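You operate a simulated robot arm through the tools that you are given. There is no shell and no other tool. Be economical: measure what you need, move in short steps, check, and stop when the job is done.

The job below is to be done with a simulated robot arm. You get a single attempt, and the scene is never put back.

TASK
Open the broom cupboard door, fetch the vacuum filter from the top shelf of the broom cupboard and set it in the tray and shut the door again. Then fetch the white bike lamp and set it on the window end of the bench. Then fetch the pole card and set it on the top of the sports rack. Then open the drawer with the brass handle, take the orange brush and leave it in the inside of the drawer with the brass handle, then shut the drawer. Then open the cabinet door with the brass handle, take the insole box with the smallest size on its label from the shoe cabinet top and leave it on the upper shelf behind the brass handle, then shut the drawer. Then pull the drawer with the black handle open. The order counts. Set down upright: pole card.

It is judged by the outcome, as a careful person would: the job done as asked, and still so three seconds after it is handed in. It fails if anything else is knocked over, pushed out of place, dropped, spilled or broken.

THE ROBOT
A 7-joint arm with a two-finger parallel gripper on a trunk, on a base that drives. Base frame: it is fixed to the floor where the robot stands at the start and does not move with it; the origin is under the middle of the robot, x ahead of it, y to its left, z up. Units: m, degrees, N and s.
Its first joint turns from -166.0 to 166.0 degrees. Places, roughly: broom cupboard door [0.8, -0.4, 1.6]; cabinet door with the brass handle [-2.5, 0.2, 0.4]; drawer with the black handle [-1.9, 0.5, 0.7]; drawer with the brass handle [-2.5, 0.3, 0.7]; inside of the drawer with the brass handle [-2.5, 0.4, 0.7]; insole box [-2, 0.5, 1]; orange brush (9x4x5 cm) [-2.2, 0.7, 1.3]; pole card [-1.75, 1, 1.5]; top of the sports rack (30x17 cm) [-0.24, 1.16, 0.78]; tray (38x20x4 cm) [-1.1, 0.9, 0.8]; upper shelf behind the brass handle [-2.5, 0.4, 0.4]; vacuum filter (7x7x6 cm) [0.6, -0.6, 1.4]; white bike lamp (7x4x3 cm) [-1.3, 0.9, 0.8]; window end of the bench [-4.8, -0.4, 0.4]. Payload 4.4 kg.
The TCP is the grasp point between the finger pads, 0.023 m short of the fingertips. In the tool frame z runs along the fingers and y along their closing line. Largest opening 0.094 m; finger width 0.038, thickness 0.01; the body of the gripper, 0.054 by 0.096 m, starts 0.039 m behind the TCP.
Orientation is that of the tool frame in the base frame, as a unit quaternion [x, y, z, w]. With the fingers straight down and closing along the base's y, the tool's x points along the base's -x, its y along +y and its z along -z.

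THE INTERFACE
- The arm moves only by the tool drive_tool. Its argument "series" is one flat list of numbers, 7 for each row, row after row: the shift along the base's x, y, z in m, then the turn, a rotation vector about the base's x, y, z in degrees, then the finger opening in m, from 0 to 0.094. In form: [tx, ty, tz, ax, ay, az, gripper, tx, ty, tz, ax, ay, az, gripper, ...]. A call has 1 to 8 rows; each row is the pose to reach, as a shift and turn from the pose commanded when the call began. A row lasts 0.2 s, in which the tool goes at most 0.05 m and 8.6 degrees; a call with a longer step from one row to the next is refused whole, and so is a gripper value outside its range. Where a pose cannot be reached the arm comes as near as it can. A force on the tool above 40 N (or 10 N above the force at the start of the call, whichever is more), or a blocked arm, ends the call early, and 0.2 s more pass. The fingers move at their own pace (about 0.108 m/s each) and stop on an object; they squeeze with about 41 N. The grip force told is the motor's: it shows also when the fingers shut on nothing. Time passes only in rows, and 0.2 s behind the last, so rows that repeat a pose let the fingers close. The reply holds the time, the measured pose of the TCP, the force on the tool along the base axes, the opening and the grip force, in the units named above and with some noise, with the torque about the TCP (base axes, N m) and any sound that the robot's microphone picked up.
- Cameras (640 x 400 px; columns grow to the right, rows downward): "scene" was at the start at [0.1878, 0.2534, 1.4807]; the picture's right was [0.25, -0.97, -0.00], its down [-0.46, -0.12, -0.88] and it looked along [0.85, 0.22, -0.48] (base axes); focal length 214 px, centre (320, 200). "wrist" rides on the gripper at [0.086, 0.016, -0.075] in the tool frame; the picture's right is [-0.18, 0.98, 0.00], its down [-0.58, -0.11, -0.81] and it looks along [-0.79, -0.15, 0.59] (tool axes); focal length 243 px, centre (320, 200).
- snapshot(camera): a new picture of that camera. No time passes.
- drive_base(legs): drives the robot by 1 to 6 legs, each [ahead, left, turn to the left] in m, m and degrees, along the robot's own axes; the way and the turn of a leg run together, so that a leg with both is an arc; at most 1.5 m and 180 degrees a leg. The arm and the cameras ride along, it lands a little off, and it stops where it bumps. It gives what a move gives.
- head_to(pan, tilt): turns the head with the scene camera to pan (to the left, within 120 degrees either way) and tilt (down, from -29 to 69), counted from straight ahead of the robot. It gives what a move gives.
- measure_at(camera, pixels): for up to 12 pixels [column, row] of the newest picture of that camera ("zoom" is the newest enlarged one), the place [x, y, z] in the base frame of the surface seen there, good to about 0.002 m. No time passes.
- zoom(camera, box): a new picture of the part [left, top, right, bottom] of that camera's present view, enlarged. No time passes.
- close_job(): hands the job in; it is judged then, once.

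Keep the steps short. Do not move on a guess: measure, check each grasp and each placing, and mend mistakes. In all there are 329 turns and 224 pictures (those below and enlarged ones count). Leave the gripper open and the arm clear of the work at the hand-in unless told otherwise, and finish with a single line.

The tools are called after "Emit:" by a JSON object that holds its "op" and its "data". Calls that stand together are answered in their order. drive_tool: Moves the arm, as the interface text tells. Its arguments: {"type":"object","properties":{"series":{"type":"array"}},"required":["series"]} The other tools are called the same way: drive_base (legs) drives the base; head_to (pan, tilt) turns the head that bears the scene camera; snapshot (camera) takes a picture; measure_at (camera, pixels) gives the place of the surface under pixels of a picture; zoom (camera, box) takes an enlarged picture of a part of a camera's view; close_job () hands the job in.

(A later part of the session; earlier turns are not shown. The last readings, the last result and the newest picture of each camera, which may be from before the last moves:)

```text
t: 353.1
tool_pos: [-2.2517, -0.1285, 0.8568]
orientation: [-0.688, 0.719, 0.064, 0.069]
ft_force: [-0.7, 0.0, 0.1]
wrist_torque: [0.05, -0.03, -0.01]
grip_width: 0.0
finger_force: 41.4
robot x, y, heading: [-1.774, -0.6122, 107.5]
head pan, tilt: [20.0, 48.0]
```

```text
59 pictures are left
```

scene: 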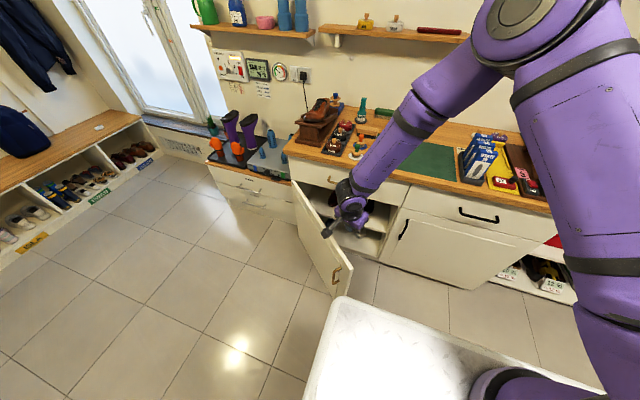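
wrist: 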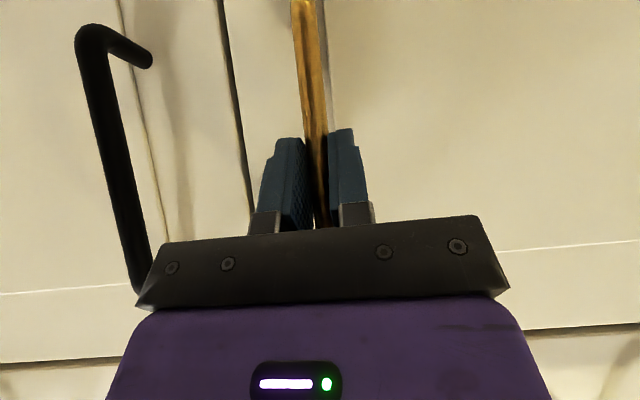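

Emit:
{"op": "measure_at", "data": {"camera": "scene", "pixels": [[312, 205], [330, 235], [345, 265], [338, 272], [300, 200], [375, 215], [360, 240], [335, 282]]}}

Emit:
{"op": "zoom", "data": {"camera": "scene", "box": [280, 170, 420, 300]}}

```text
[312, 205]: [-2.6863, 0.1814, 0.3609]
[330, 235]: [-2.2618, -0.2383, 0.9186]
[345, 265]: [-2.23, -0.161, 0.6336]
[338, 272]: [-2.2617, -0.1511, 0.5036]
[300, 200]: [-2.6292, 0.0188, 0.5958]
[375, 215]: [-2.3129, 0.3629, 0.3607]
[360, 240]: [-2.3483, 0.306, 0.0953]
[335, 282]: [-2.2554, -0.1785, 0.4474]
```

```text
3.08 times, centred on (350, 235) of scene
```

zoom: 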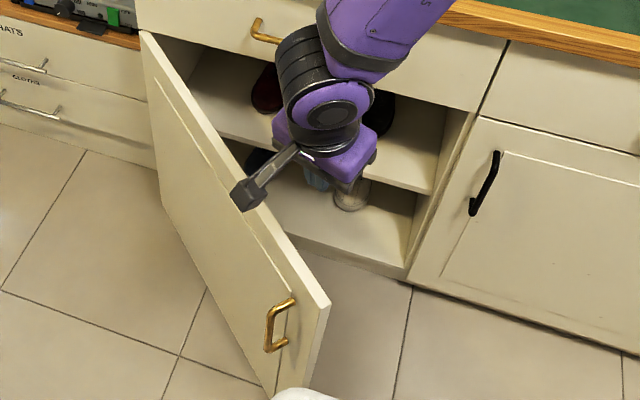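

Shelf (z≈0.36) holds shoes; more opening needed. Lower the closed fingers just behind the door near its tip.

Emit:
{"op": "drive_tool", "data": {"series": [-0.005, 0.03, 0, 0, 0, 0, 0.0, -0.0115, 0.059, -0.02, 0, 0, 0, 0.0, -0.0115, 0.059, -0.065, 0, 0, 0, 0.0, -0.0115, 0.059, -0.11, 0, 0, 0, 0.0, -0.0115, 0.059, -0.155, 0, 0, 0, 0.0, -0.0115, 0.059, -0.2, 0, 0, 0, 0.0, -0.0115, 0.059, -0.237, 0, 0, 0, 0.0]}}

Emit:
{"op": "snapshot", "data": {"camera": "scene"}}

```text
t: 354.6
tool_pos: [-2.2621, -0.0679, 0.6202]
orientation: [-0.686, 0.721, 0.064, 0.071]
ft_force: [-0.6, -0.9, -0.7]
wrist_torque: [-0.01, -0.01, 0.01]
grip_width: 0.0001
finger_force: 41.2
robot x, y, heading: [-1.7784, -0.6135, 107.4]
head pan, tilt: [20.0, 48.0]
```

```text
57 pictures are left
```

scene: 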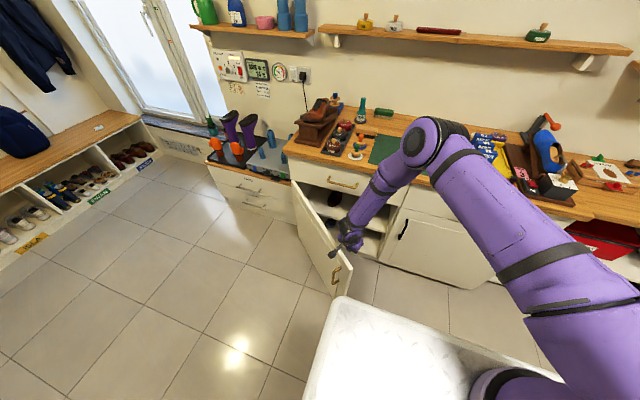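

Emit:
{"op": "drive_tool", "data": {"series": [-0.007, -0.026, 0, 0, 0, 0, 0, -0.0139, -0.0517, 0, 0, 0, 0, 0, -0.0297, -0.083, 0, 0, 0, 0, 0, -0.0454, -0.1142, 0, 0, 0, 0, 0, -0.0647, -0.1429, 0, 0, 0, 0, 0, -0.0838, -0.1716, 0, 0, 0, 0, 0, -0.107, -0.1979, 0, 0, 0, 0, 0, -0.1306, -0.2244, 0, 0, 0, 0, 0]}}

Emit:
{"op": "snapshot", "data": {"camera": "scene"}}

```text
t: 356.4
tool_pos: [-2.3936, -0.2925, 0.6184]
orientation: [-0.686, 0.722, 0.064, 0.07]
ft_force: [0.5, 0.9, 0.0]
wrist_torque: [-0.03, 0.04, -0.02]
grip_width: 0.0
finger_force: 41.7
robot x, y, heading: [-1.7756, -0.6129, 107.5]
head pan, tilt: [20.0, 48.0]
```

```text
56 pictures are left
```

scene: 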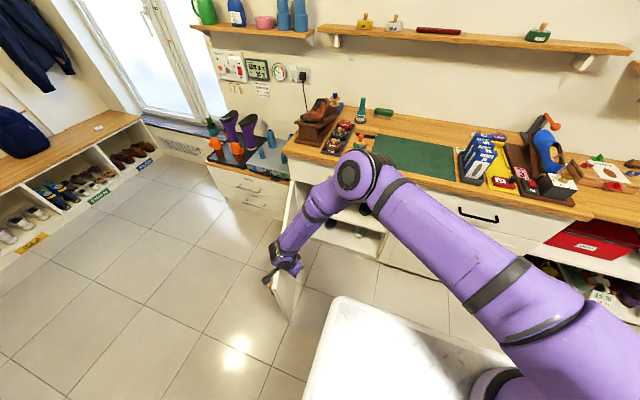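

Emit:
{"op": "drive_tool", "data": {"series": [-0.027, -0.023, 0, 0, 0, 0, 0, -0.0534, -0.0448, 0, 0, 0, 0, 0, -0.083, -0.064, 0, 0, 0, 0, 0, -0.1124, -0.0821, 0, 0, 0, 0, 0]}}

Emit:
{"op": "drive_tool", "data": {"series": [0.03, 0.03, 0.01, 0, 0, 0, 0, 0.04, 0.04, 0.05, 0, 0, 0, 0, 0.05, 0.06, 0.09, 0, 0, 0, 0, 0.08, 0.08, 0.12, 0, 0, 0, 0, 0.1, 0.1, 0.16, 0, 0, 0, 0, 0.12, 0.12, 0.2, 0, 0, 0, 0.03, 0.14, 0.14, 0.24, 0, 0, 0, 0.05, 0.16, 0.16, 0.28, 0, 0, 0, 0.05]}}

Emit:
{"op": "head_to", "data": {"pan": 25, "tilt": 45}}

Emit:
{"op": "snapshot", "data": {"camera": "scene"}}

```text
t: 357.4
tool_pos: [-2.5056, -0.3748, 0.6182]
orientation: [-0.685, 0.722, 0.064, 0.071]
ft_force: [0.8, 0.9, 1.1]
wrist_torque: [-0.01, 0.02, 0.0]
grip_width: 0.0
finger_force: 41.3
robot x, y, heading: [-1.7744, -0.6109, 107.2]
head pan, tilt: [20.0, 48.0]
```

```text
t: 359.2
tool_pos: [-2.3456, -0.2143, 0.8992]
orientation: [-0.687, 0.72, 0.063, 0.07]
ft_force: [0.3, -0.3, -1.0]
wrist_torque: [0.03, -0.03, -0.01]
grip_width: 0.0501
finger_force: 0.1
robot x, y, heading: [-1.7769, -0.612, 107.5]
head pan, tilt: [20.0, 48.0]
```

```text
t: 359.9
tool_pos: [-2.3452, -0.2134, 0.8988]
orientation: [-0.687, 0.721, 0.063, 0.071]
ft_force: [-0.6, 0.1, 1.0]
wrist_torque: [0.01, 0.03, 0.04]
grip_width: 0.0498
finger_force: 0.0
robot x, y, heading: [-1.7756, -0.6105, 107.3]
head pan, tilt: [25.0, 45.0]
```

```text
55 pictures are left
```

scene: 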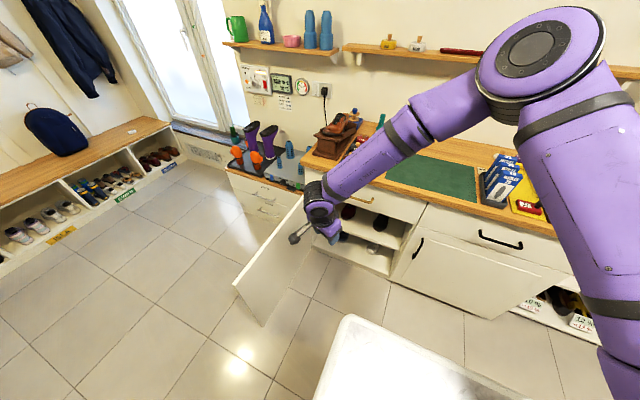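

Emit:
{"op": "zoom", "data": {"camera": "scene", "box": [300, 185, 430, 285]}}

Emit:
{"op": "measure_at", "data": {"camera": "scene", "pixels": [[398, 240], [365, 228], [380, 222], [350, 210], [385, 213], [405, 225], [360, 215], [398, 246], [340, 222], [378, 228]]}}

```text
4.00 times, centred on (365, 235) of scene
```

zoom: 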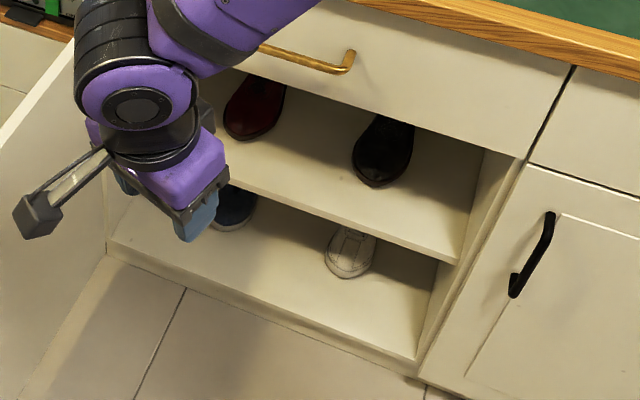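

```text
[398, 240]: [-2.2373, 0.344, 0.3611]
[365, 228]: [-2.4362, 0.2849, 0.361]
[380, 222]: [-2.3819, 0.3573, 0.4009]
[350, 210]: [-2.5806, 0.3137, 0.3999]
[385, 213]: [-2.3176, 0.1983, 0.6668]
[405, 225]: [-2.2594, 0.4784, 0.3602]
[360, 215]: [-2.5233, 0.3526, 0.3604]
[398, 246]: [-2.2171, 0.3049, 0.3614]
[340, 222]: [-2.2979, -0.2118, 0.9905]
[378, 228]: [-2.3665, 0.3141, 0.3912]
```

Zoom on the insole boxes.

Emit:
{"op": "zoom", "data": {"camera": "scene", "box": [460, 130, 560, 225]}}

Emit:
{"op": "measure_at", "data": {"camera": "zoom", "pixels": [[240, 230], [290, 200], [340, 150], [245, 165], [330, 330], [200, 250], [300, 260], [180, 300], [270, 330]]}}

```text
4.21 times, centred on (510, 178) of scene
```

zoom: 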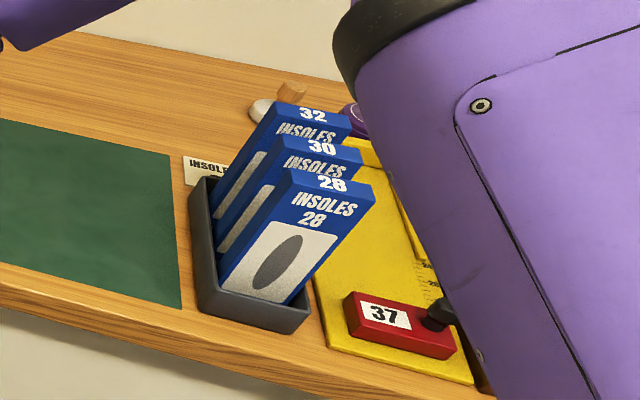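

```text
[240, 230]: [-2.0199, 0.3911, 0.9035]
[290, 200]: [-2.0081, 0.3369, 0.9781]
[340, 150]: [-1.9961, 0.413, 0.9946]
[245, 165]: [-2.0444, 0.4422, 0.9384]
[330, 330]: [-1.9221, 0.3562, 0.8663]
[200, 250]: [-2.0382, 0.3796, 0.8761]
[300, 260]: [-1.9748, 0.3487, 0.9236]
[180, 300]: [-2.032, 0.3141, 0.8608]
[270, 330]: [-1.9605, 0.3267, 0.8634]
```

Smallest size is 28 (front box). I'll pick it with the tool pointing along +u at 45°. Raise and yaw the tool.

Emit:
{"op": "drive_tool", "data": {"series": [0, 0.01, 0.045, 0, 0, -7.5, 0.05, 0, 0.02, 0.09, 0, 0, -15, 0.05, 0, 0.03, 0.135, 0, 0, -22.5, 0.05, 0, 0.04, 0.18, 0, 0, -30, 0.05, 0, 0.05, 0.225, 0, 0, -37.5, 0.05, 0, 0.06, 0.27, 0, 0, -45, 0.05, 0, 0.08, 0.31, 0, 0, -52.5, 0.05, 0, 0.1, 0.35, 0, 0, -60, 0.05]}}

Emit:
{"op": "drive_base", "data": {"legs": [[0.08, 0.2, 0]]}}

```text
t: 361.7
tool_pos: [-2.3438, -0.115, 1.2488]
orientation: [-0.233, 0.968, 0.019, 0.094]
ft_force: [0.3, -0.5, 0.2]
wrist_torque: [-0.03, -0.04, 0.01]
grip_width: 0.0499
finger_force: 0.1
robot x, y, heading: [-1.7776, -0.6134, 107.3]
head pan, tilt: [25.0, 45.0]
```

```text
t: 363.4
tool_pos: [-2.5575, -0.0986, 1.2466]
orientation: [-0.234, 0.968, 0.02, 0.093]
ft_force: [0.2, 0.2, 0.4]
wrist_torque: [-0.02, 0.0, -0.02]
grip_width: 0.0499
finger_force: 0.0
robot x, y, heading: [-1.989, -0.5995, 107.3]
head pan, tilt: [25.0, 45.0]
```

Emit:
{"op": "drive_tool", "data": {"series": [0.034, 0.035, 0, 0, 0, -3, 0.05, 0.068, 0.07, 0, 0, 0, -6, 0.05, 0.102, 0.105, 0, 0, 0, -9.5, 0.05, 0.136, 0.14, 0, 0, 0, -9.5, 0.05, 0.17, 0.175, 0, 0, 0, -9.5, 0.05, 0.204, 0.21, 0, 0, 0, -9.5, 0.05, 0.238, 0.245, 0, 0, 0, -9.5, 0.05, 0.272, 0.28, 0, 0, 0, -9.5, 0.05]}}

Emit:
{"op": "drive_tool", "data": {"series": [0.02, 0.02, 0, 2.1, -6.5, 0, 0.05, 0.035, 0.035, 0, 4.2, -13, 0, 0.05, 0.05, 0.05, 0, 6.3, -19.5, 0, 0.05, 0.06, 0.07, -0.02, 8.4, -26, 0, 0.05, 0.07, 0.09, -0.04, 10.5, -32.3, 0, 0.05]}}

Emit:
{"op": "snapshot", "data": {"camera": "wrist"}}

Emit:
{"op": "snapshot", "data": {"camera": "scene"}}

```text
t: 365.2
tool_pos: [-2.2881, 0.1814, 1.2447]
orientation: [-0.153, 0.984, 0.012, 0.095]
ft_force: [0.4, 0.2, 0.4]
wrist_torque: [0.06, -0.06, 0.03]
grip_width: 0.05
finger_force: 0.1
robot x, y, heading: [-1.9906, -0.5991, 107.3]
head pan, tilt: [25.0, 45.0]
```

```text
t: 366.4
tool_pos: [-2.2129, 0.2709, 1.2067]
orientation: [-0.14, 0.914, 0.059, 0.377]
ft_force: [0.5, 0.1, 0.7]
wrist_torque: [0.02, 0.07, 0.03]
grip_width: 0.0501
finger_force: 0.0
robot x, y, heading: [-1.9908, -0.5975, 107.3]
head pan, tilt: [25.0, 45.0]
```

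```text
52 pictures are left
```

wrist: 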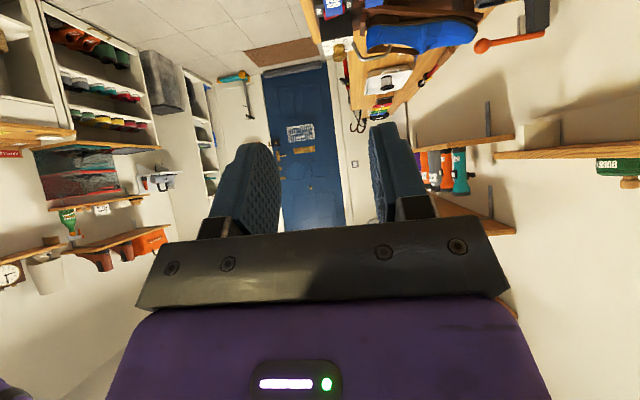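

```text
51 pictures are left
```

scene: 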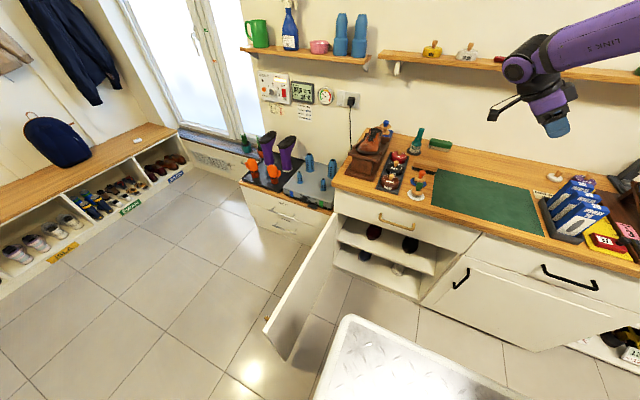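

Emit:
{"op": "head_to", "data": {"pan": -5, "tilt": 40}}

Emit:
{"op": "snapshot", "data": {"camera": "scene"}}

```text
t: 367.3
tool_pos: [-2.2153, 0.2714, 1.2082]
orientation: [-0.141, 0.914, 0.058, 0.377]
ft_force: [-0.7, -0.4, -0.1]
wrist_torque: [-0.03, 0.0, -0.01]
grip_width: 0.05
finger_force: 0.1
robot x, y, heading: [-1.9921, -0.5966, 107.5]
head pan, tilt: [-5.0, 40.0]
```

```text
50 pictures are left
```

scene: 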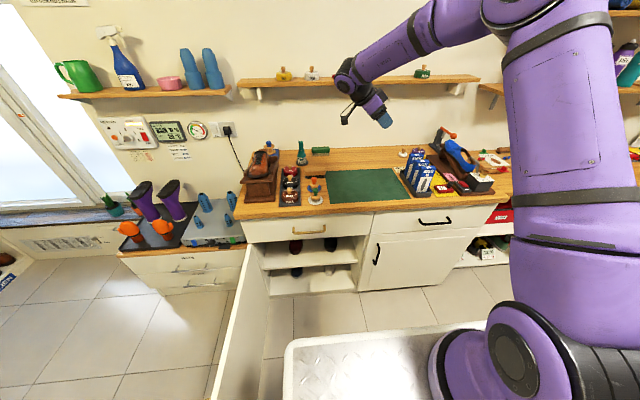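

Emit:
{"op": "zoom", "data": {"camera": "scene", "box": [390, 135, 460, 210]}}

Emit:
{"op": "measure_at", "data": {"camera": "zoom", "pixels": [[245, 230], [355, 215], [300, 190], [250, 190], [350, 180], [265, 150], [240, 165], [240, 120], [300, 260], [180, 200], [255, 300], [230, 210]]}}

```text
5.33 times, centred on (425, 172) of scene
```

zoom: 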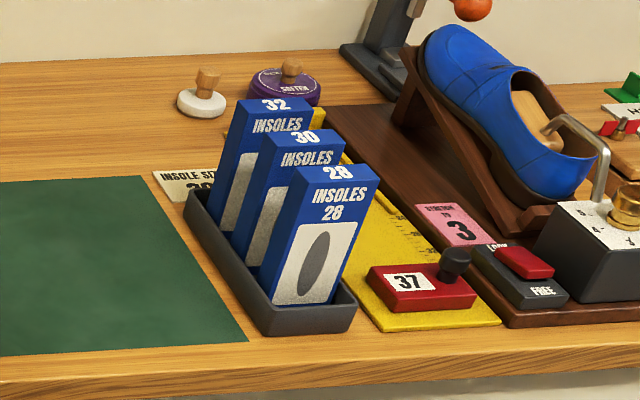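

```text
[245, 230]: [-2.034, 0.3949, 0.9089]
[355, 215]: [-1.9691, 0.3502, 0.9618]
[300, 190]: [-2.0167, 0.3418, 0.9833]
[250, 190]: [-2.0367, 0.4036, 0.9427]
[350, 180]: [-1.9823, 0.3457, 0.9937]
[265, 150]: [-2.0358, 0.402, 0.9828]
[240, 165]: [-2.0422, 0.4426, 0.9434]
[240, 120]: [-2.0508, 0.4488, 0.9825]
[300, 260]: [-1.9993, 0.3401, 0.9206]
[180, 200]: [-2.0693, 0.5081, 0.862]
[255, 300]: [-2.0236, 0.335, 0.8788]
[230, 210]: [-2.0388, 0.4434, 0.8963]
```

Emit:
{"op": "measure_at", "data": {"camera": "zoom", "pixels": [[285, 200], [280, 210], [275, 220], [270, 230], [265, 240], [262, 225], [268, 205], [275, 195], [282, 180], [290, 172], [345, 165], [320, 170]]}}

```text
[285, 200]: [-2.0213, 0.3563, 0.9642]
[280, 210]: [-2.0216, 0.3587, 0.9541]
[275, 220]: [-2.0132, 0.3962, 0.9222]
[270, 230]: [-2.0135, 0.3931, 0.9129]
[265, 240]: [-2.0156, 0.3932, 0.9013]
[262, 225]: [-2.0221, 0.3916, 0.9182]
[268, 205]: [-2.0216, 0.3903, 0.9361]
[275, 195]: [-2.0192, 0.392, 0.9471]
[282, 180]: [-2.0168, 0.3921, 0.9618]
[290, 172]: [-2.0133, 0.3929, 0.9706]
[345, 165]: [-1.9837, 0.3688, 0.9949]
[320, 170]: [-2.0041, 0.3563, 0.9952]
```

Box 28: u -2.143…-2.066, v 1.595–1.622, top z 0.995; box 30's face is 3 cm behind it. Move to the pregrasp 0.1 m back.

Emit:
{"op": "drive_tool", "data": {"series": [0.029, 0.012, -0.033, 0, 0, 0, 0.044, 0.058, 0.024, -0.066, 0, 0, 0, 0.044, 0.087, 0.036, -0.099, 0, 0, 0, 0.044, 0.116, 0.0485, -0.132, 0, 0, 0, 0.044, 0.1444, 0.0605, -0.165, 0, 0, 0, 0.044, 0.1444, 0.0605, -0.165, 0, 0, 0, 0.044]}}

Emit:
{"op": "snapshot", "data": {"camera": "wrist"}}

Emit:
{"op": "zoom", "data": {"camera": "scene", "box": [380, 115, 470, 215]}}

```text
t: 368.7
tool_pos: [-2.0676, 0.3314, 1.0419]
orientation: [-0.14, 0.914, 0.058, 0.376]
ft_force: [0.2, 0.3, 0.0]
wrist_torque: [-0.01, 0.03, 0.01]
grip_width: 0.0441
finger_force: 0.0
robot x, y, heading: [-1.9927, -0.5954, 107.7]
head pan, tilt: [-5.0, 40.0]
```

```text
48 pictures are left
```

wrist: 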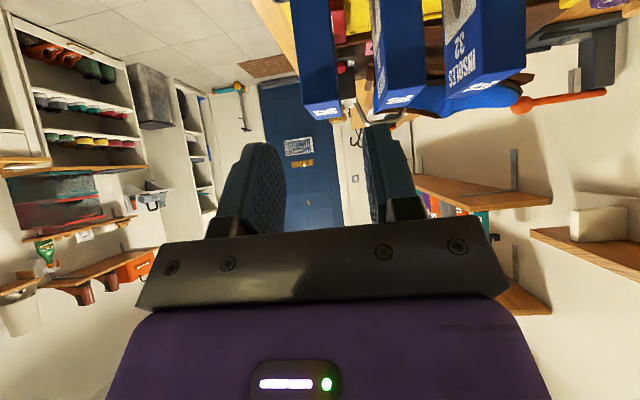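

```text
4.00 times, centred on (425, 165) of scene
```

zoom: 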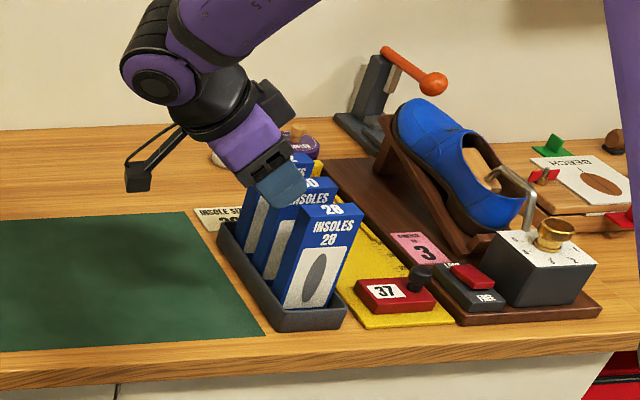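

Emit:
{"op": "measure_at", "data": {"camera": "wrist", "pixels": [[306, 112], [338, 110], [320, 112], [379, 104], [415, 102], [320, 85]]}}

```text
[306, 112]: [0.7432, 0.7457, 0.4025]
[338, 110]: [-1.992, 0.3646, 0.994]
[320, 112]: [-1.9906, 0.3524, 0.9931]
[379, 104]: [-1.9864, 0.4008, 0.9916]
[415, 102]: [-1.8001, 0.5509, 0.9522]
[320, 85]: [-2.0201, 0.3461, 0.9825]
```

Advance 0.1 m along the axis with a 40 mm opening.

Emit:
{"op": "drive_tool", "data": {"series": [0.0135, 0.004, -0.0142, 0, 0, 0, 0.04, 0.027, 0.008, -0.0284, 0, 0, 0, 0.04, 0.0404, 0.0122, -0.0426, 0, 0, 0, 0.04, 0.054, 0.0165, -0.0568, 0, 0, 0, 0.04, 0.066, 0.0203, -0.0695, 0, 0, 0, 0.04, 0.066, 0.0203, -0.0695, 0, 0, 0, 0.04]}}

Emit:
{"op": "snapshot", "data": {"camera": "wrist"}}

```text
t: 370.1
tool_pos: [-2.0054, 0.3527, 0.9749]
orientation: [-0.14, 0.914, 0.058, 0.377]
ft_force: [-0.4, -0.7, -0.4]
wrist_torque: [-0.03, 0.0, 0.01]
grip_width: 0.0401
finger_force: 0.1
robot x, y, heading: [-1.9903, -0.5957, 107.2]
head pan, tilt: [-5.0, 40.0]
```

```text
46 pictures are left
```

wrist: 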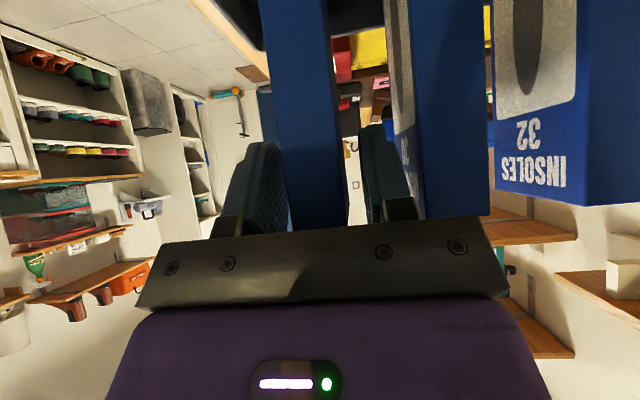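

Box 28 is between the fingers. Close and lift.

Emit:
{"op": "drive_tool", "data": {"series": [0, 0, 0, 0, 0, 0, 0.015, 0, 0, 0, 0, 0, 0, 0.01, 0, 0, 0, 0, 0, 0, 0.01, 0, 0, 0.01, 0, 0, 0, 0.01, 0, 0, 0.03, 0, 0, 0, 0.01, 0, 0, 0.065, 0, 0, 0, 0.01, 0, 0, 0.1, 0, 0, 0, 0.01, 0, 0, 0.14, 0, 0, 0, 0.01]}}

Emit:
{"op": "snapshot", "data": {"camera": "wrist"}}

Emit:
{"op": "zoom", "data": {"camera": "scene", "box": [380, 85, 470, 215]}}

```text
t: 371.9
tool_pos: [-2.0033, 0.353, 1.1147]
orientation: [-0.14, 0.914, 0.057, 0.377]
ft_force: [-1.5, 1.1, -1.4]
wrist_torque: [-0.02, -0.02, -0.05]
grip_width: 0.0233
finger_force: 41.3
robot x, y, heading: [-1.9913, -0.5998, 107.4]
head pan, tilt: [-5.0, 40.0]
```

```text
45 pictures are left
```

wrist: 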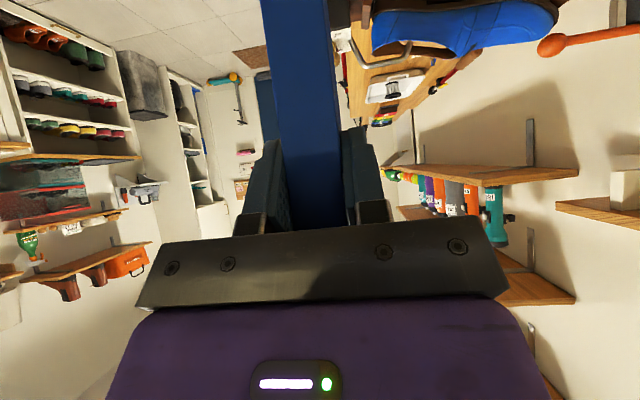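

```text
3.08 times, centred on (425, 150) of scene
```

zoom: 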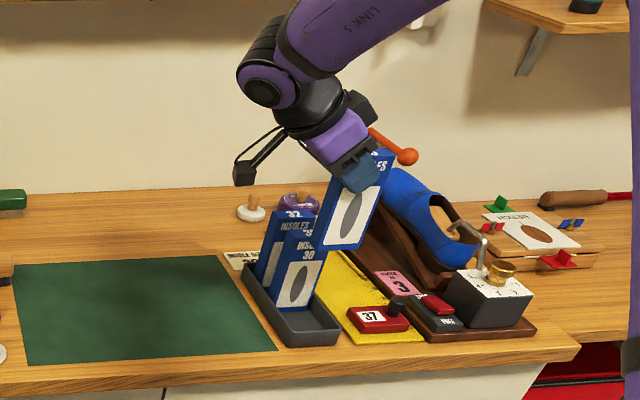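

Emit:
{"op": "measure_at", "data": {"camera": "zoom", "pixels": [[328, 238], [365, 243], [345, 200], [335, 215], [378, 185], [352, 240], [328, 232]]}}

```text
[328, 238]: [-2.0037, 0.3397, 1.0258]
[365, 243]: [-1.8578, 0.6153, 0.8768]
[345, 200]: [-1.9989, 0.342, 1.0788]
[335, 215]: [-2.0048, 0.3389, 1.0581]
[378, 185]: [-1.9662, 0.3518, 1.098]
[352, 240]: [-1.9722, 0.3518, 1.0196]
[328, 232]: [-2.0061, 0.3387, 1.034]
```

Box held level. Move it back from the bench while yawing toward the cabinet.

Emit:
{"op": "drive_tool", "data": {"series": [-0.0234, -0.0337, 0.01, 0, 0, 4, 0.01, -0.0468, -0.0674, 0.02, 0, 0, 10, 0.01, -0.07, -0.101, 0.03, 0, 0, 18, 0.01, -0.0935, -0.135, 0.04, 0, 0, 26, 0.01, -0.117, -0.1685, 0.05, 0, 0, 34, 0.01, -0.14, -0.202, 0.06, 0, 0, 42, 0.01, -0.1635, -0.236, 0.06, 0, 0, 50, 0.01, -0.187, -0.27, 0.06, 0, 0, 58, 0.01]}}

Emit:
{"op": "drive_tool", "data": {"series": [0, 0, 0, 0, 0, 8, 0.01, 0, 0, 0, 0, 0, 16, 0.01, 0, 0, 0, 0, 0, 24, 0.01, 0, 0, 0, 0, 0, 32, 0.01]}}

Emit:
{"op": "snapshot", "data": {"camera": "scene"}}

```text
t: 373.7
tool_pos: [-2.1895, 0.0833, 1.1718]
orientation: [-0.567, 0.73, 0.233, 0.301]
ft_force: [-0.3, 0.1, -0.5]
wrist_torque: [-0.02, 0.0, 0.01]
grip_width: 0.0232
finger_force: 41.0
robot x, y, heading: [-1.9911, -0.6001, 107.7]
head pan, tilt: [-5.0, 40.0]
```

```text
t: 374.7
tool_pos: [-2.1925, 0.0829, 1.1716]
orientation: [0.746, -0.547, -0.307, -0.224]
ft_force: [0.6, -0.4, -0.4]
wrist_torque: [0.01, -0.02, 0.02]
grip_width: 0.0234
finger_force: 41.4
robot x, y, heading: [-1.9924, -0.5984, 107.2]
head pan, tilt: [-5.0, 40.0]
```

```text
43 pictures are left
```

scene: 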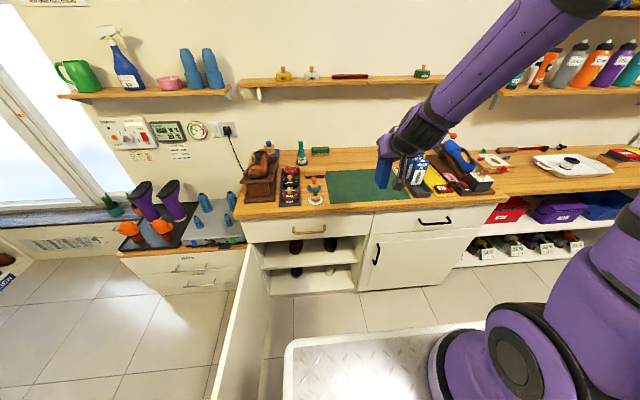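

Descend in front of the open cabinet.

Emit:
{"op": "drive_tool", "data": {"series": [0, 0, -0.045, 0, 0, 0, 0.01, 0, 0, -0.09, 0, 0, 0, 0.01, 0, 0, -0.135, 0, 0, 0, 0.01, 0, 0, -0.18, 0, 0, 0, 0.01, 0, 0, -0.225, 0, 0, 0, 0.01, 0, 0, -0.27, 0, 0, 0, 0.01, 0, 0, -0.315, 0, 0, 0, 0.01, 0, 0, -0.36, 0, 0, 0, 0.01]}}

Emit:
{"op": "drive_tool", "data": {"series": [0, 0, -0.045, 0, 0, 0, 0.01, 0, 0, -0.09, 0, 0, 0, 0.01, 0, 0, -0.135, 0, 0, 0, 0.01, 0, 0, -0.18, 0, 0, 0, 0.01, 0, 0, -0.225, 0, 0, 0, 0.01, 0, 0, -0.27, 0, 0, 0, 0.01, 0, 0, -0.31, 0, 0, 0, 0.01]}}

Emit:
{"op": "snapshot", "data": {"camera": "wrist"}}

Emit:
{"op": "zoom", "data": {"camera": "scene", "box": [230, 190, 430, 320]}}

```text
t: 376.5
tool_pos: [-2.1917, 0.0812, 0.8127]
orientation: [0.745, -0.546, -0.308, -0.226]
ft_force: [0.2, -0.9, -0.7]
wrist_torque: [-0.02, -0.02, 0.02]
grip_width: 0.0237
finger_force: 40.7
robot x, y, heading: [-1.9881, -0.5971, 107.3]
head pan, tilt: [-5.0, 40.0]
```

```text
t: 378.1
tool_pos: [-2.1897, 0.0812, 0.5045]
orientation: [0.745, -0.547, -0.307, -0.226]
ft_force: [0.2, 1.3, 0.0]
wrist_torque: [-0.01, 0.01, 0.0]
grip_width: 0.0235
finger_force: 41.2
robot x, y, heading: [-1.9903, -0.5967, 107.6]
head pan, tilt: [-5.0, 40.0]
```

```text
42 pictures are left
```

wrist: 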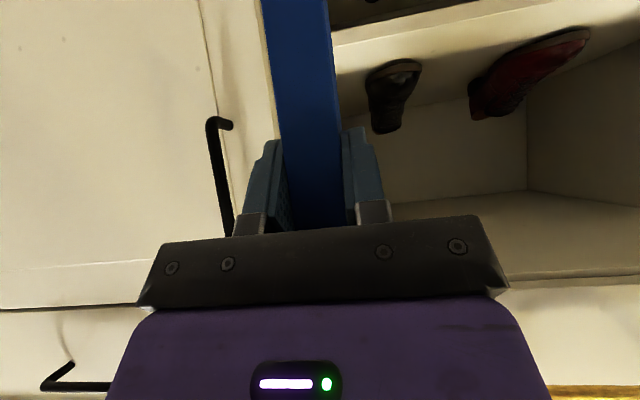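

```text
3.08 times, centred on (330, 255) of scene
```

zoom: 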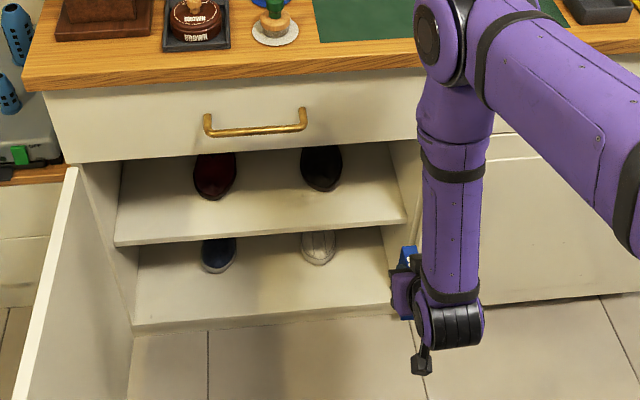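

Emit:
{"op": "measure_at", "data": {"camera": "zoom", "pixels": [[400, 212], [402, 195], [342, 165], [320, 190], [300, 165], [235, 170], [215, 198], [370, 190], [270, 190], [395, 160], [390, 225], [270, 232]]}}

```text
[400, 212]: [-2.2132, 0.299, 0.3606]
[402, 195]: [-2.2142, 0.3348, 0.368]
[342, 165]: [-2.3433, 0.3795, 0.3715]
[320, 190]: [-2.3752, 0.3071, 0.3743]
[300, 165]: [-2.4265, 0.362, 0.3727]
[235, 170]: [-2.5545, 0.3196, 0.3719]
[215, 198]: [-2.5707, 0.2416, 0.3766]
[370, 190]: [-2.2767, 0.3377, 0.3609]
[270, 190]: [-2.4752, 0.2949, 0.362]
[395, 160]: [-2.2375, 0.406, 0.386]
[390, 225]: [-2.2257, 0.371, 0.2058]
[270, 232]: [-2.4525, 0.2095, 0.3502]
```

I'll use the wider gap between the two shoes (u≈-2.588). Shift left, then in.

Emit:
{"op": "drive_tool", "data": {"series": [-0.04, -0.0125, 0, 0, 0, 0, 0.01, -0.08, -0.025, 0, 0, 0, 0, 0.01, -0.12, -0.038, 0, 0, 0, 0, 0.01, -0.16, -0.05, 0, 0, 0, 0, 0.01, -0.197, -0.063, 0, 0, 0, 0, 0.01, -0.197, -0.063, 0, 0, 0, 0, 0.01]}}

Emit:
{"op": "snapshot", "data": {"camera": "wrist"}}

Emit:
{"op": "snapshot", "data": {"camera": "scene"}}

```text
t: 379.5
tool_pos: [-2.3894, 0.0173, 0.503]
orientation: [0.745, -0.547, -0.307, -0.225]
ft_force: [-0.4, -0.2, -0.2]
wrist_torque: [-0.03, 0.0, 0.0]
grip_width: 0.0232
finger_force: 41.2
robot x, y, heading: [-1.9901, -0.5967, 107.7]
head pan, tilt: [-5.0, 40.0]
```

```text
40 pictures are left
```

wrist: 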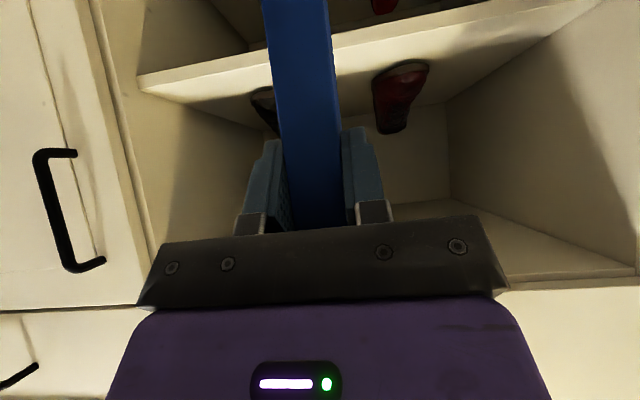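

```text
39 pictures are left
```

scene: 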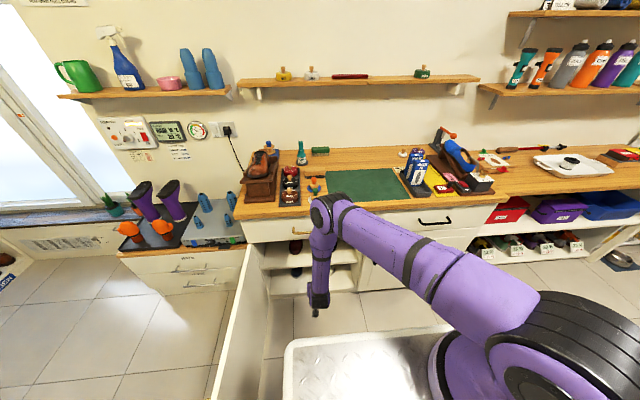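

Emit:
{"op": "measure_at", "data": {"camera": "scene", "pixels": [[325, 205], [318, 245], [318, 290], [380, 235], [345, 215]]}}

```text
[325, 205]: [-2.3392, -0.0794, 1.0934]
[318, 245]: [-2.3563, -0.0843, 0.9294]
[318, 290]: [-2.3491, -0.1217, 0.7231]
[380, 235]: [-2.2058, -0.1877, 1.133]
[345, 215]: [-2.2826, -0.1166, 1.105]
```

The forearm is too upright here and would hit the bench edge going in. Back the base 0.2 m and stretch the arm instead.

Emit:
{"op": "drive_base", "data": {"legs": [[-0.2, 0, 0]]}}

Emit:
{"op": "drive_tool", "data": {"series": [-0.012, 0.038, 0, 0, 0, 0, 0.01, -0.024, 0.076, 0, 0, 0, 0, 0.01, -0.036, 0.114, 0, 0, 0, 0, 0.01, -0.049, 0.152, 0, 0, 0, 0, 0.01, -0.061, 0.19, 0, 0, 0, 0, 0.01]}}

Emit:
{"op": "snapshot", "data": {"camera": "scene"}}

```text
t: 381.1
tool_pos: [-2.3281, -0.1744, 0.5028]
orientation: [0.746, -0.546, -0.308, -0.225]
ft_force: [0.2, 0.4, -0.8]
wrist_torque: [-0.02, -0.03, 0.01]
grip_width: 0.0232
finger_force: 40.8
robot x, y, heading: [-1.932, -0.7875, 107.6]
head pan, tilt: [-5.0, 40.0]
```

```text
t: 382.3
tool_pos: [-2.3885, 0.0156, 0.5026]
orientation: [0.746, -0.546, -0.308, -0.225]
ft_force: [-0.2, 0.2, -0.9]
wrist_torque: [-0.06, -0.03, 0.03]
grip_width: 0.0231
finger_force: 40.9
robot x, y, heading: [-1.9325, -0.7892, 107.3]
head pan, tilt: [-5.0, 40.0]
```

```text
38 pictures are left
```

scene: 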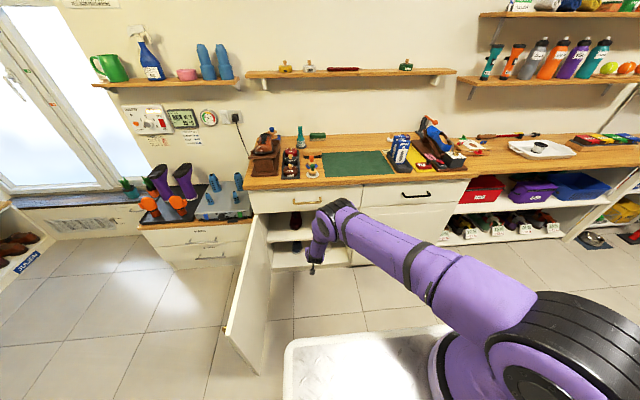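

Emit:
{"op": "measure_at", "data": {"camera": "scene", "pixels": [[335, 205], [318, 225], [315, 250], [345, 215], [400, 250]]}}

Emit:
{"op": "zoom", "data": {"camera": "scene", "box": [240, 180, 400, 290]}}

```text
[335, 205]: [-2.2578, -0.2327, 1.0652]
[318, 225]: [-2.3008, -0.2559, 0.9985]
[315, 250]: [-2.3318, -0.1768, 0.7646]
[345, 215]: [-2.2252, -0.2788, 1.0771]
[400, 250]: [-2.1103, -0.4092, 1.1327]
```

```text
3.64 times, centred on (320, 235) of scene
```

zoom: 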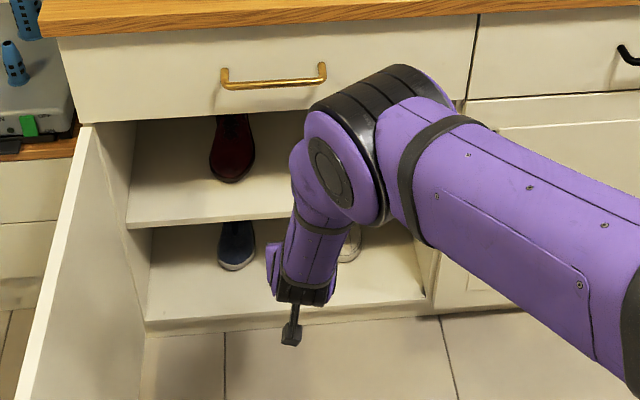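

Emit:
{"op": "drive_base", "data": {"legs": [[-0.1, 0, 0]]}}

Emit:
{"op": "drive_tool", "data": {"series": [-0.012, 0.038, 0, 0, 0, 0, 0.01, -0.021, 0.067, 0, 0, 0, 0, 0.01, -0.0305, 0.0955, 0, 0, 0, 0, 0.01]}}

Emit:
{"op": "snapshot", "data": {"camera": "scene"}}

Emit:
{"op": "zoom", "data": {"camera": "scene", "box": [240, 160, 400, 270]}}

```text
t: 383.5
tool_pos: [-2.36, -0.0797, 0.5033]
orientation: [0.746, -0.546, -0.308, -0.225]
ft_force: [-0.2, 0.3, 0.2]
wrist_torque: [-0.01, 0.03, -0.01]
grip_width: 0.0233
finger_force: 41.2
robot x, y, heading: [-1.8979, -0.884, 107.7]
head pan, tilt: [-5.0, 40.0]
```

```text
t: 384.3
tool_pos: [-2.3912, 0.016, 0.5023]
orientation: [0.746, -0.546, -0.309, -0.225]
ft_force: [-0.2, -0.7, -0.4]
wrist_torque: [-0.04, -0.05, -0.04]
grip_width: 0.0236
finger_force: 41.1
robot x, y, heading: [-1.8996, -0.8838, 107.5]
head pan, tilt: [-5.0, 40.0]
```

```text
36 pictures are left
```

scene: 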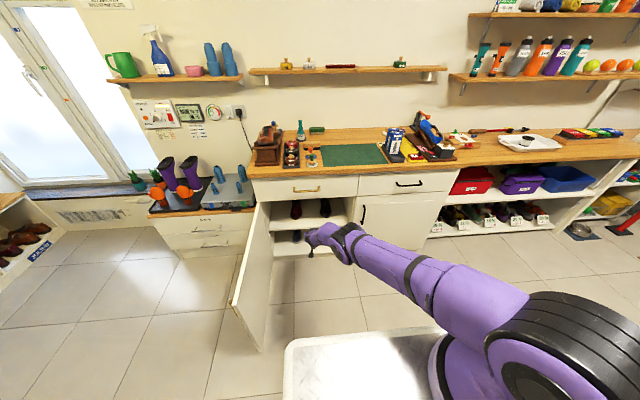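

```text
3.64 times, centred on (320, 215) of scene
```

zoom: 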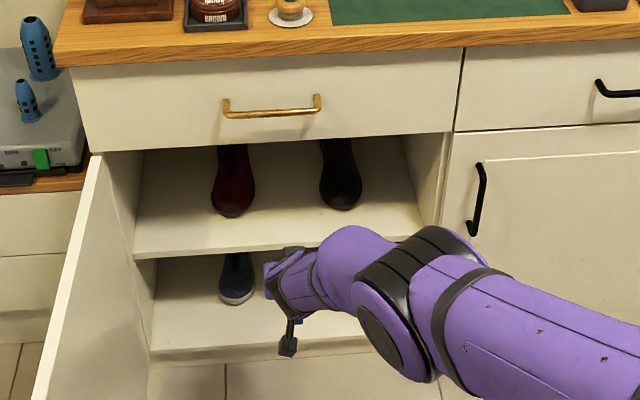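

Emit:
{"op": "measure_at", "data": {"camera": "scene", "pixels": [[347, 235], [358, 232], [335, 228], [322, 232], [375, 240], [350, 255]]}}

```text
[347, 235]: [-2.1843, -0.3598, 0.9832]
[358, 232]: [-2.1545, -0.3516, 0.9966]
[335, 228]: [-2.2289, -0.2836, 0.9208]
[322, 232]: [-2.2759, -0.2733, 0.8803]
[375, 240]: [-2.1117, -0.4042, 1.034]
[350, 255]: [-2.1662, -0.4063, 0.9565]
```

Arm now stretched. The right-hand gap (u≈-2.381) has no drawer handle above it, so use that: shift the base right 0.208 m, then ahead in two steps.

Emit:
{"op": "drive_base", "data": {"legs": [[0, -0.208, 0], [0.1, 0, 0]]}}

Emit:
{"op": "snapshot", "data": {"camera": "wrist"}}

Emit:
{"op": "snapshot", "data": {"camera": "scene"}}

```text
t: 386.6
tool_pos: [-2.2172, 0.1733, 0.5027]
orientation: [0.746, -0.547, -0.307, -0.225]
ft_force: [-0.4, -0.5, -0.3]
wrist_torque: [-0.01, -0.01, -0.01]
grip_width: 0.0232
finger_force: 40.8
robot x, y, heading: [-1.7313, -0.7286, 107.4]
head pan, tilt: [-5.0, 40.0]
```

```text
34 pictures are left
```

wrist: 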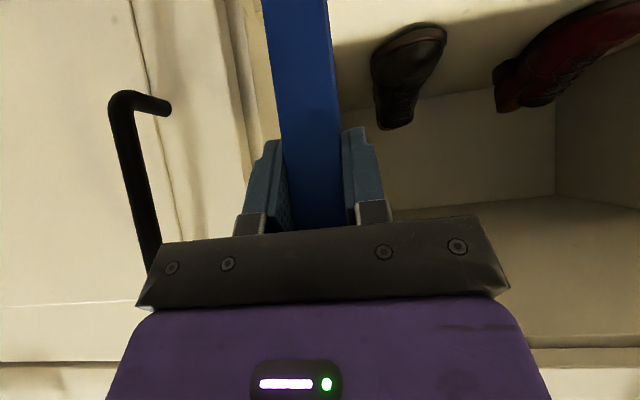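

```text
33 pictures are left
```

scene: 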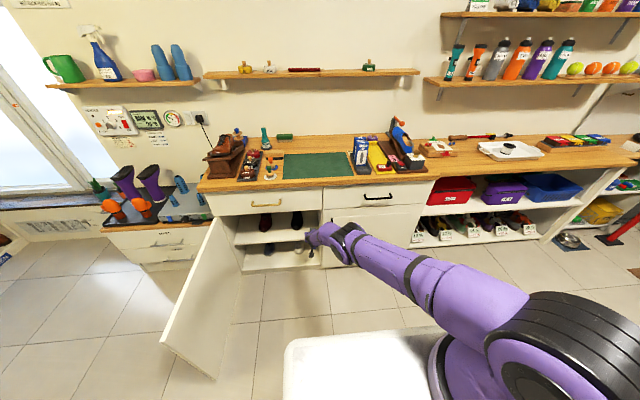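

Shift 8 mm left for clearance from the side panel, then go in.

Emit:
{"op": "drive_tool", "data": {"series": [-0.0076, -0.0024, -0.004, 0, 0, 0, 0.01, -0.0076, -0.0024, -0.008, 0, 0, 0, 0.01]}}

Emit:
{"op": "drive_base", "data": {"legs": [[0.08, 0, 0]]}}

Emit:
{"op": "snapshot", "data": {"camera": "wrist"}}

Emit:
{"op": "zoom", "data": {"camera": "scene", "box": [200, 170, 400, 290]}}

```text
t: 387.2
tool_pos: [-2.2236, 0.1722, 0.4945]
orientation: [0.746, -0.547, -0.306, -0.226]
ft_force: [-0.5, 0.2, -0.7]
wrist_torque: [-0.01, -0.02, 0.01]
grip_width: 0.0233
finger_force: 41.2
robot x, y, heading: [-1.7311, -0.727, 107.4]
head pan, tilt: [-5.0, 40.0]
```

```text
t: 388.3
tool_pos: [-2.2479, 0.2478, 0.4954]
orientation: [0.746, -0.547, -0.307, -0.225]
ft_force: [-0.2, 1.0, -0.4]
wrist_torque: [-0.02, -0.02, 0.02]
grip_width: 0.0232
finger_force: 40.9
robot x, y, heading: [-1.7503, -0.6488, 107.7]
head pan, tilt: [-5.0, 40.0]
```

```text
32 pictures are left
```

wrist: 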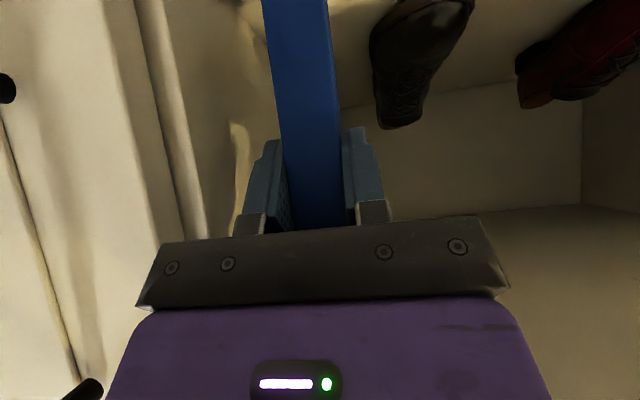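

```text
3.20 times, centred on (300, 230) of scene
```

zoom: 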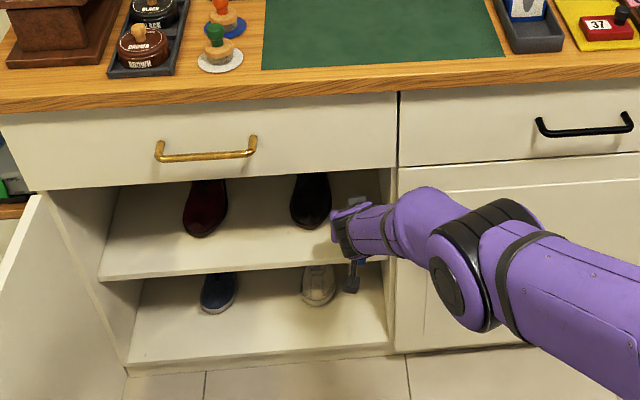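

Emit:
{"op": "drive_base", "data": {"legs": [[0.065, 0, 0]]}}

Emit:
{"op": "snapshot", "data": {"camera": "wrist"}}

Emit:
{"op": "measure_at", "data": {"camera": "wrist", "pixels": [[300, 5], [265, 10], [335, 30], [340, 60], [260, 40], [390, 100]]}}

```text
t: 389.3
tool_pos: [-2.2651, 0.3101, 0.4959]
orientation: [0.745, -0.547, -0.307, -0.226]
ft_force: [0.0, -0.3, -0.8]
wrist_torque: [0.0, -0.01, -0.03]
grip_width: 0.0234
finger_force: 40.9
robot x, y, heading: [-1.7759, -0.5866, 107.2]
head pan, tilt: [-5.0, 40.0]
```

```text
30 pictures are left
```

wrist: 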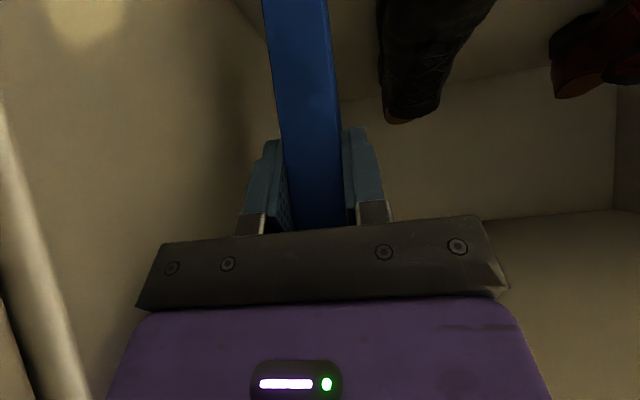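

```text
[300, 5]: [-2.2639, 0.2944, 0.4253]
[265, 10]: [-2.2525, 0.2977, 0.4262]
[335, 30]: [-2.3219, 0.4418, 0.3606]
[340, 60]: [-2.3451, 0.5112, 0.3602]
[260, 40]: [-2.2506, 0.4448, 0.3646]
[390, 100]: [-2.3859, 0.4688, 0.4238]
```

In position. Lower until contact with the shelf.

Emit:
{"op": "drive_tool", "data": {"series": [0, 0, -0.01, 0, 0, 0, 0.01, 0, 0, -0.018, 0, 0, 0, 0.01, 0, 0, -0.022, 0, 0, 0, 0.01, 0, 0, -0.025, 0, 0, 0, 0.01]}}

```text
t: 390.3
tool_pos: [-2.2684, 0.307, 0.4932]
orientation: [0.745, -0.547, -0.307, -0.226]
ft_force: [0.2, 0.2, -2.0]
wrist_torque: [-0.01, -0.05, 0.03]
grip_width: 0.0235
finger_force: 41.0
out of reach, approached as far as the arm can: row 1, 2, 3, 4
robot x, y, heading: [-1.7745, -0.5862, 107.2]
head pan, tilt: [-5.0, 40.0]
```

Emit:
{"op": "drive_tool", "data": {"series": [0.006, -0.019, 0.025, 0, 0, 0, 0.01, 0.012, -0.038, 0.025, 0, 0, 0, 0.01, 0.015, -0.0475, 0.025, 0, 0, 0, 0.01]}}

Emit:
{"op": "drive_base", "data": {"legs": [[0.05, 0, 0]]}}

Emit:
{"op": "drive_tool", "data": {"series": [0, 0, -0.01, 0, 0, 0, 0.01, 0, 0, -0.018, 0, 0, 0, 0.01, 0, 0, -0.022, 0, 0, 0, 0.01]}}

```text
t: 391.1
tool_pos: [-2.2539, 0.2597, 0.5185]
orientation: [0.745, -0.547, -0.307, -0.226]
ft_force: [-0.5, -1.0, -1.0]
wrist_torque: [-0.03, 0.02, 0.02]
grip_width: 0.0231
finger_force: 41.3
robot x, y, heading: [-1.7687, -0.5849, 107.5]
head pan, tilt: [-5.0, 40.0]
```

```text
t: 392.2
tool_pos: [-2.2664, 0.3026, 0.5112]
orientation: [0.747, -0.548, -0.302, -0.225]
ft_force: [-0.3, -0.4, -1.4]
wrist_torque: [-0.04, -0.01, 0.0]
grip_width: 0.0236
finger_force: 41.4
robot x, y, heading: [-1.7902, -0.5403, 107.3]
head pan, tilt: [-5.0, 40.0]
stopped in leg 1: the robot was blocked; the commanded pose is now the measured one
```

```text
t: 393.0
tool_pos: [-2.2654, 0.3038, 0.4914]
orientation: [0.746, -0.549, -0.302, -0.225]
ft_force: [0.3, -0.6, -0.4]
wrist_torque: [-0.02, 0.01, -0.01]
grip_width: 0.0233
finger_force: 41.0
robot x, y, heading: [-1.7871, -0.5405, 107.4]
head pan, tilt: [-5.0, 40.0]
```

It brushed something (forearm at the drawer edge) while high; now it's lower. Keep lowering.

Emit:
{"op": "drive_tool", "data": {"series": [0, 0, -0.008, 0, 0, 0, 0.01, 0, 0, -0.016, 0, 0, 0, 0.01, 0, 0, -0.022, 0, 0, 0, 0.01]}}

Emit:
{"op": "snapshot", "data": {"camera": "scene"}}

Emit:
{"op": "zoom", "data": {"camera": "scene", "box": [200, 170, 400, 290]}}

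```text
t: 393.8
tool_pos: [-2.2668, 0.3037, 0.4713]
orientation: [0.747, -0.547, -0.305, -0.224]
ft_force: [1.6, -1.3, 9.9]
wrist_torque: [0.12, -0.02, -0.02]
grip_width: 0.0234
finger_force: 40.9
robot x, y, heading: [-1.7878, -0.5396, 107.6]
head pan, tilt: [-5.0, 40.0]
```

```text
29 pictures are left
```

scene: 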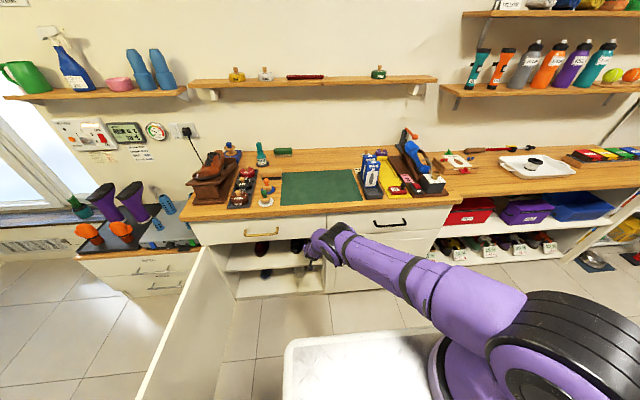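

```text
3.20 times, centred on (300, 230) of scene
```

zoom: 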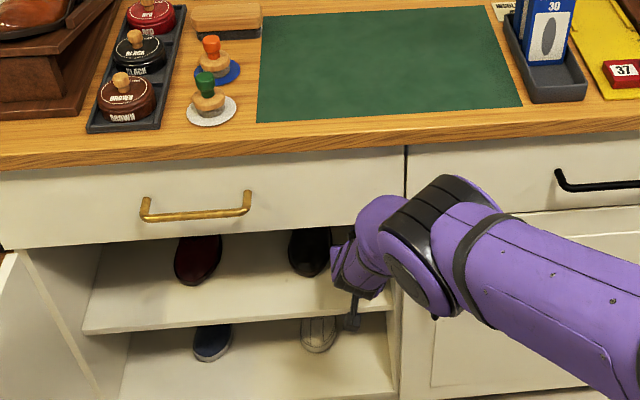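

Touching the shelf, but only ~9 mm inside its front edge. Lift slightly, go 2.5 cm deeper and lower again.

Emit:
{"op": "drive_tool", "data": {"series": [0, 0, 0.005, 0, 0, 0, 0.01, -0.004, 0.012, 0.006, 0, 0, 0, 0.01, -0.0076, 0.0238, 0.006, 0, 0, 0, 0.01, -0.0076, 0.0238, 0.002, 0, 0, 0, 0.01]}}

```text
t: 394.8
tool_pos: [-2.2753, 0.3261, 0.472]
orientation: [0.747, -0.547, -0.304, -0.224]
ft_force: [0.5, -0.5, 0.5]
wrist_torque: [0.03, 0.07, 0.01]
grip_width: 0.0235
finger_force: 41.2
robot x, y, heading: [-1.7881, -0.5392, 107.3]
head pan, tilt: [-5.0, 40.0]
```

Emit:
{"op": "drive_tool", "data": {"series": [0, 0, -0.002, 0, 0, 0, 0.01, 0, 0, -0.0035, 0, 0, 0, 0.01]}}

Emit:
{"op": "snapshot", "data": {"camera": "wrist"}}

```text
t: 395.4
tool_pos: [-2.2745, 0.3263, 0.4705]
orientation: [0.746, -0.547, -0.305, -0.225]
ft_force: [5.1, -5.2, 28.1]
wrist_torque: [0.1, -0.22, -0.05]
grip_width: 0.023
finger_force: 40.9
robot x, y, heading: [-1.7846, -0.5406, 107.2]
head pan, tilt: [-5.0, 40.0]
```

```text
27 pictures are left
```

wrist: 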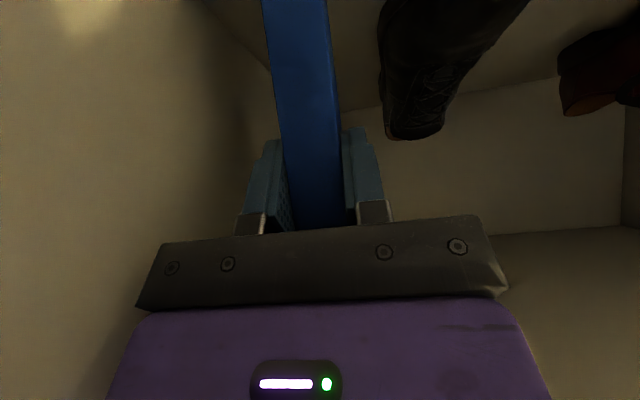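

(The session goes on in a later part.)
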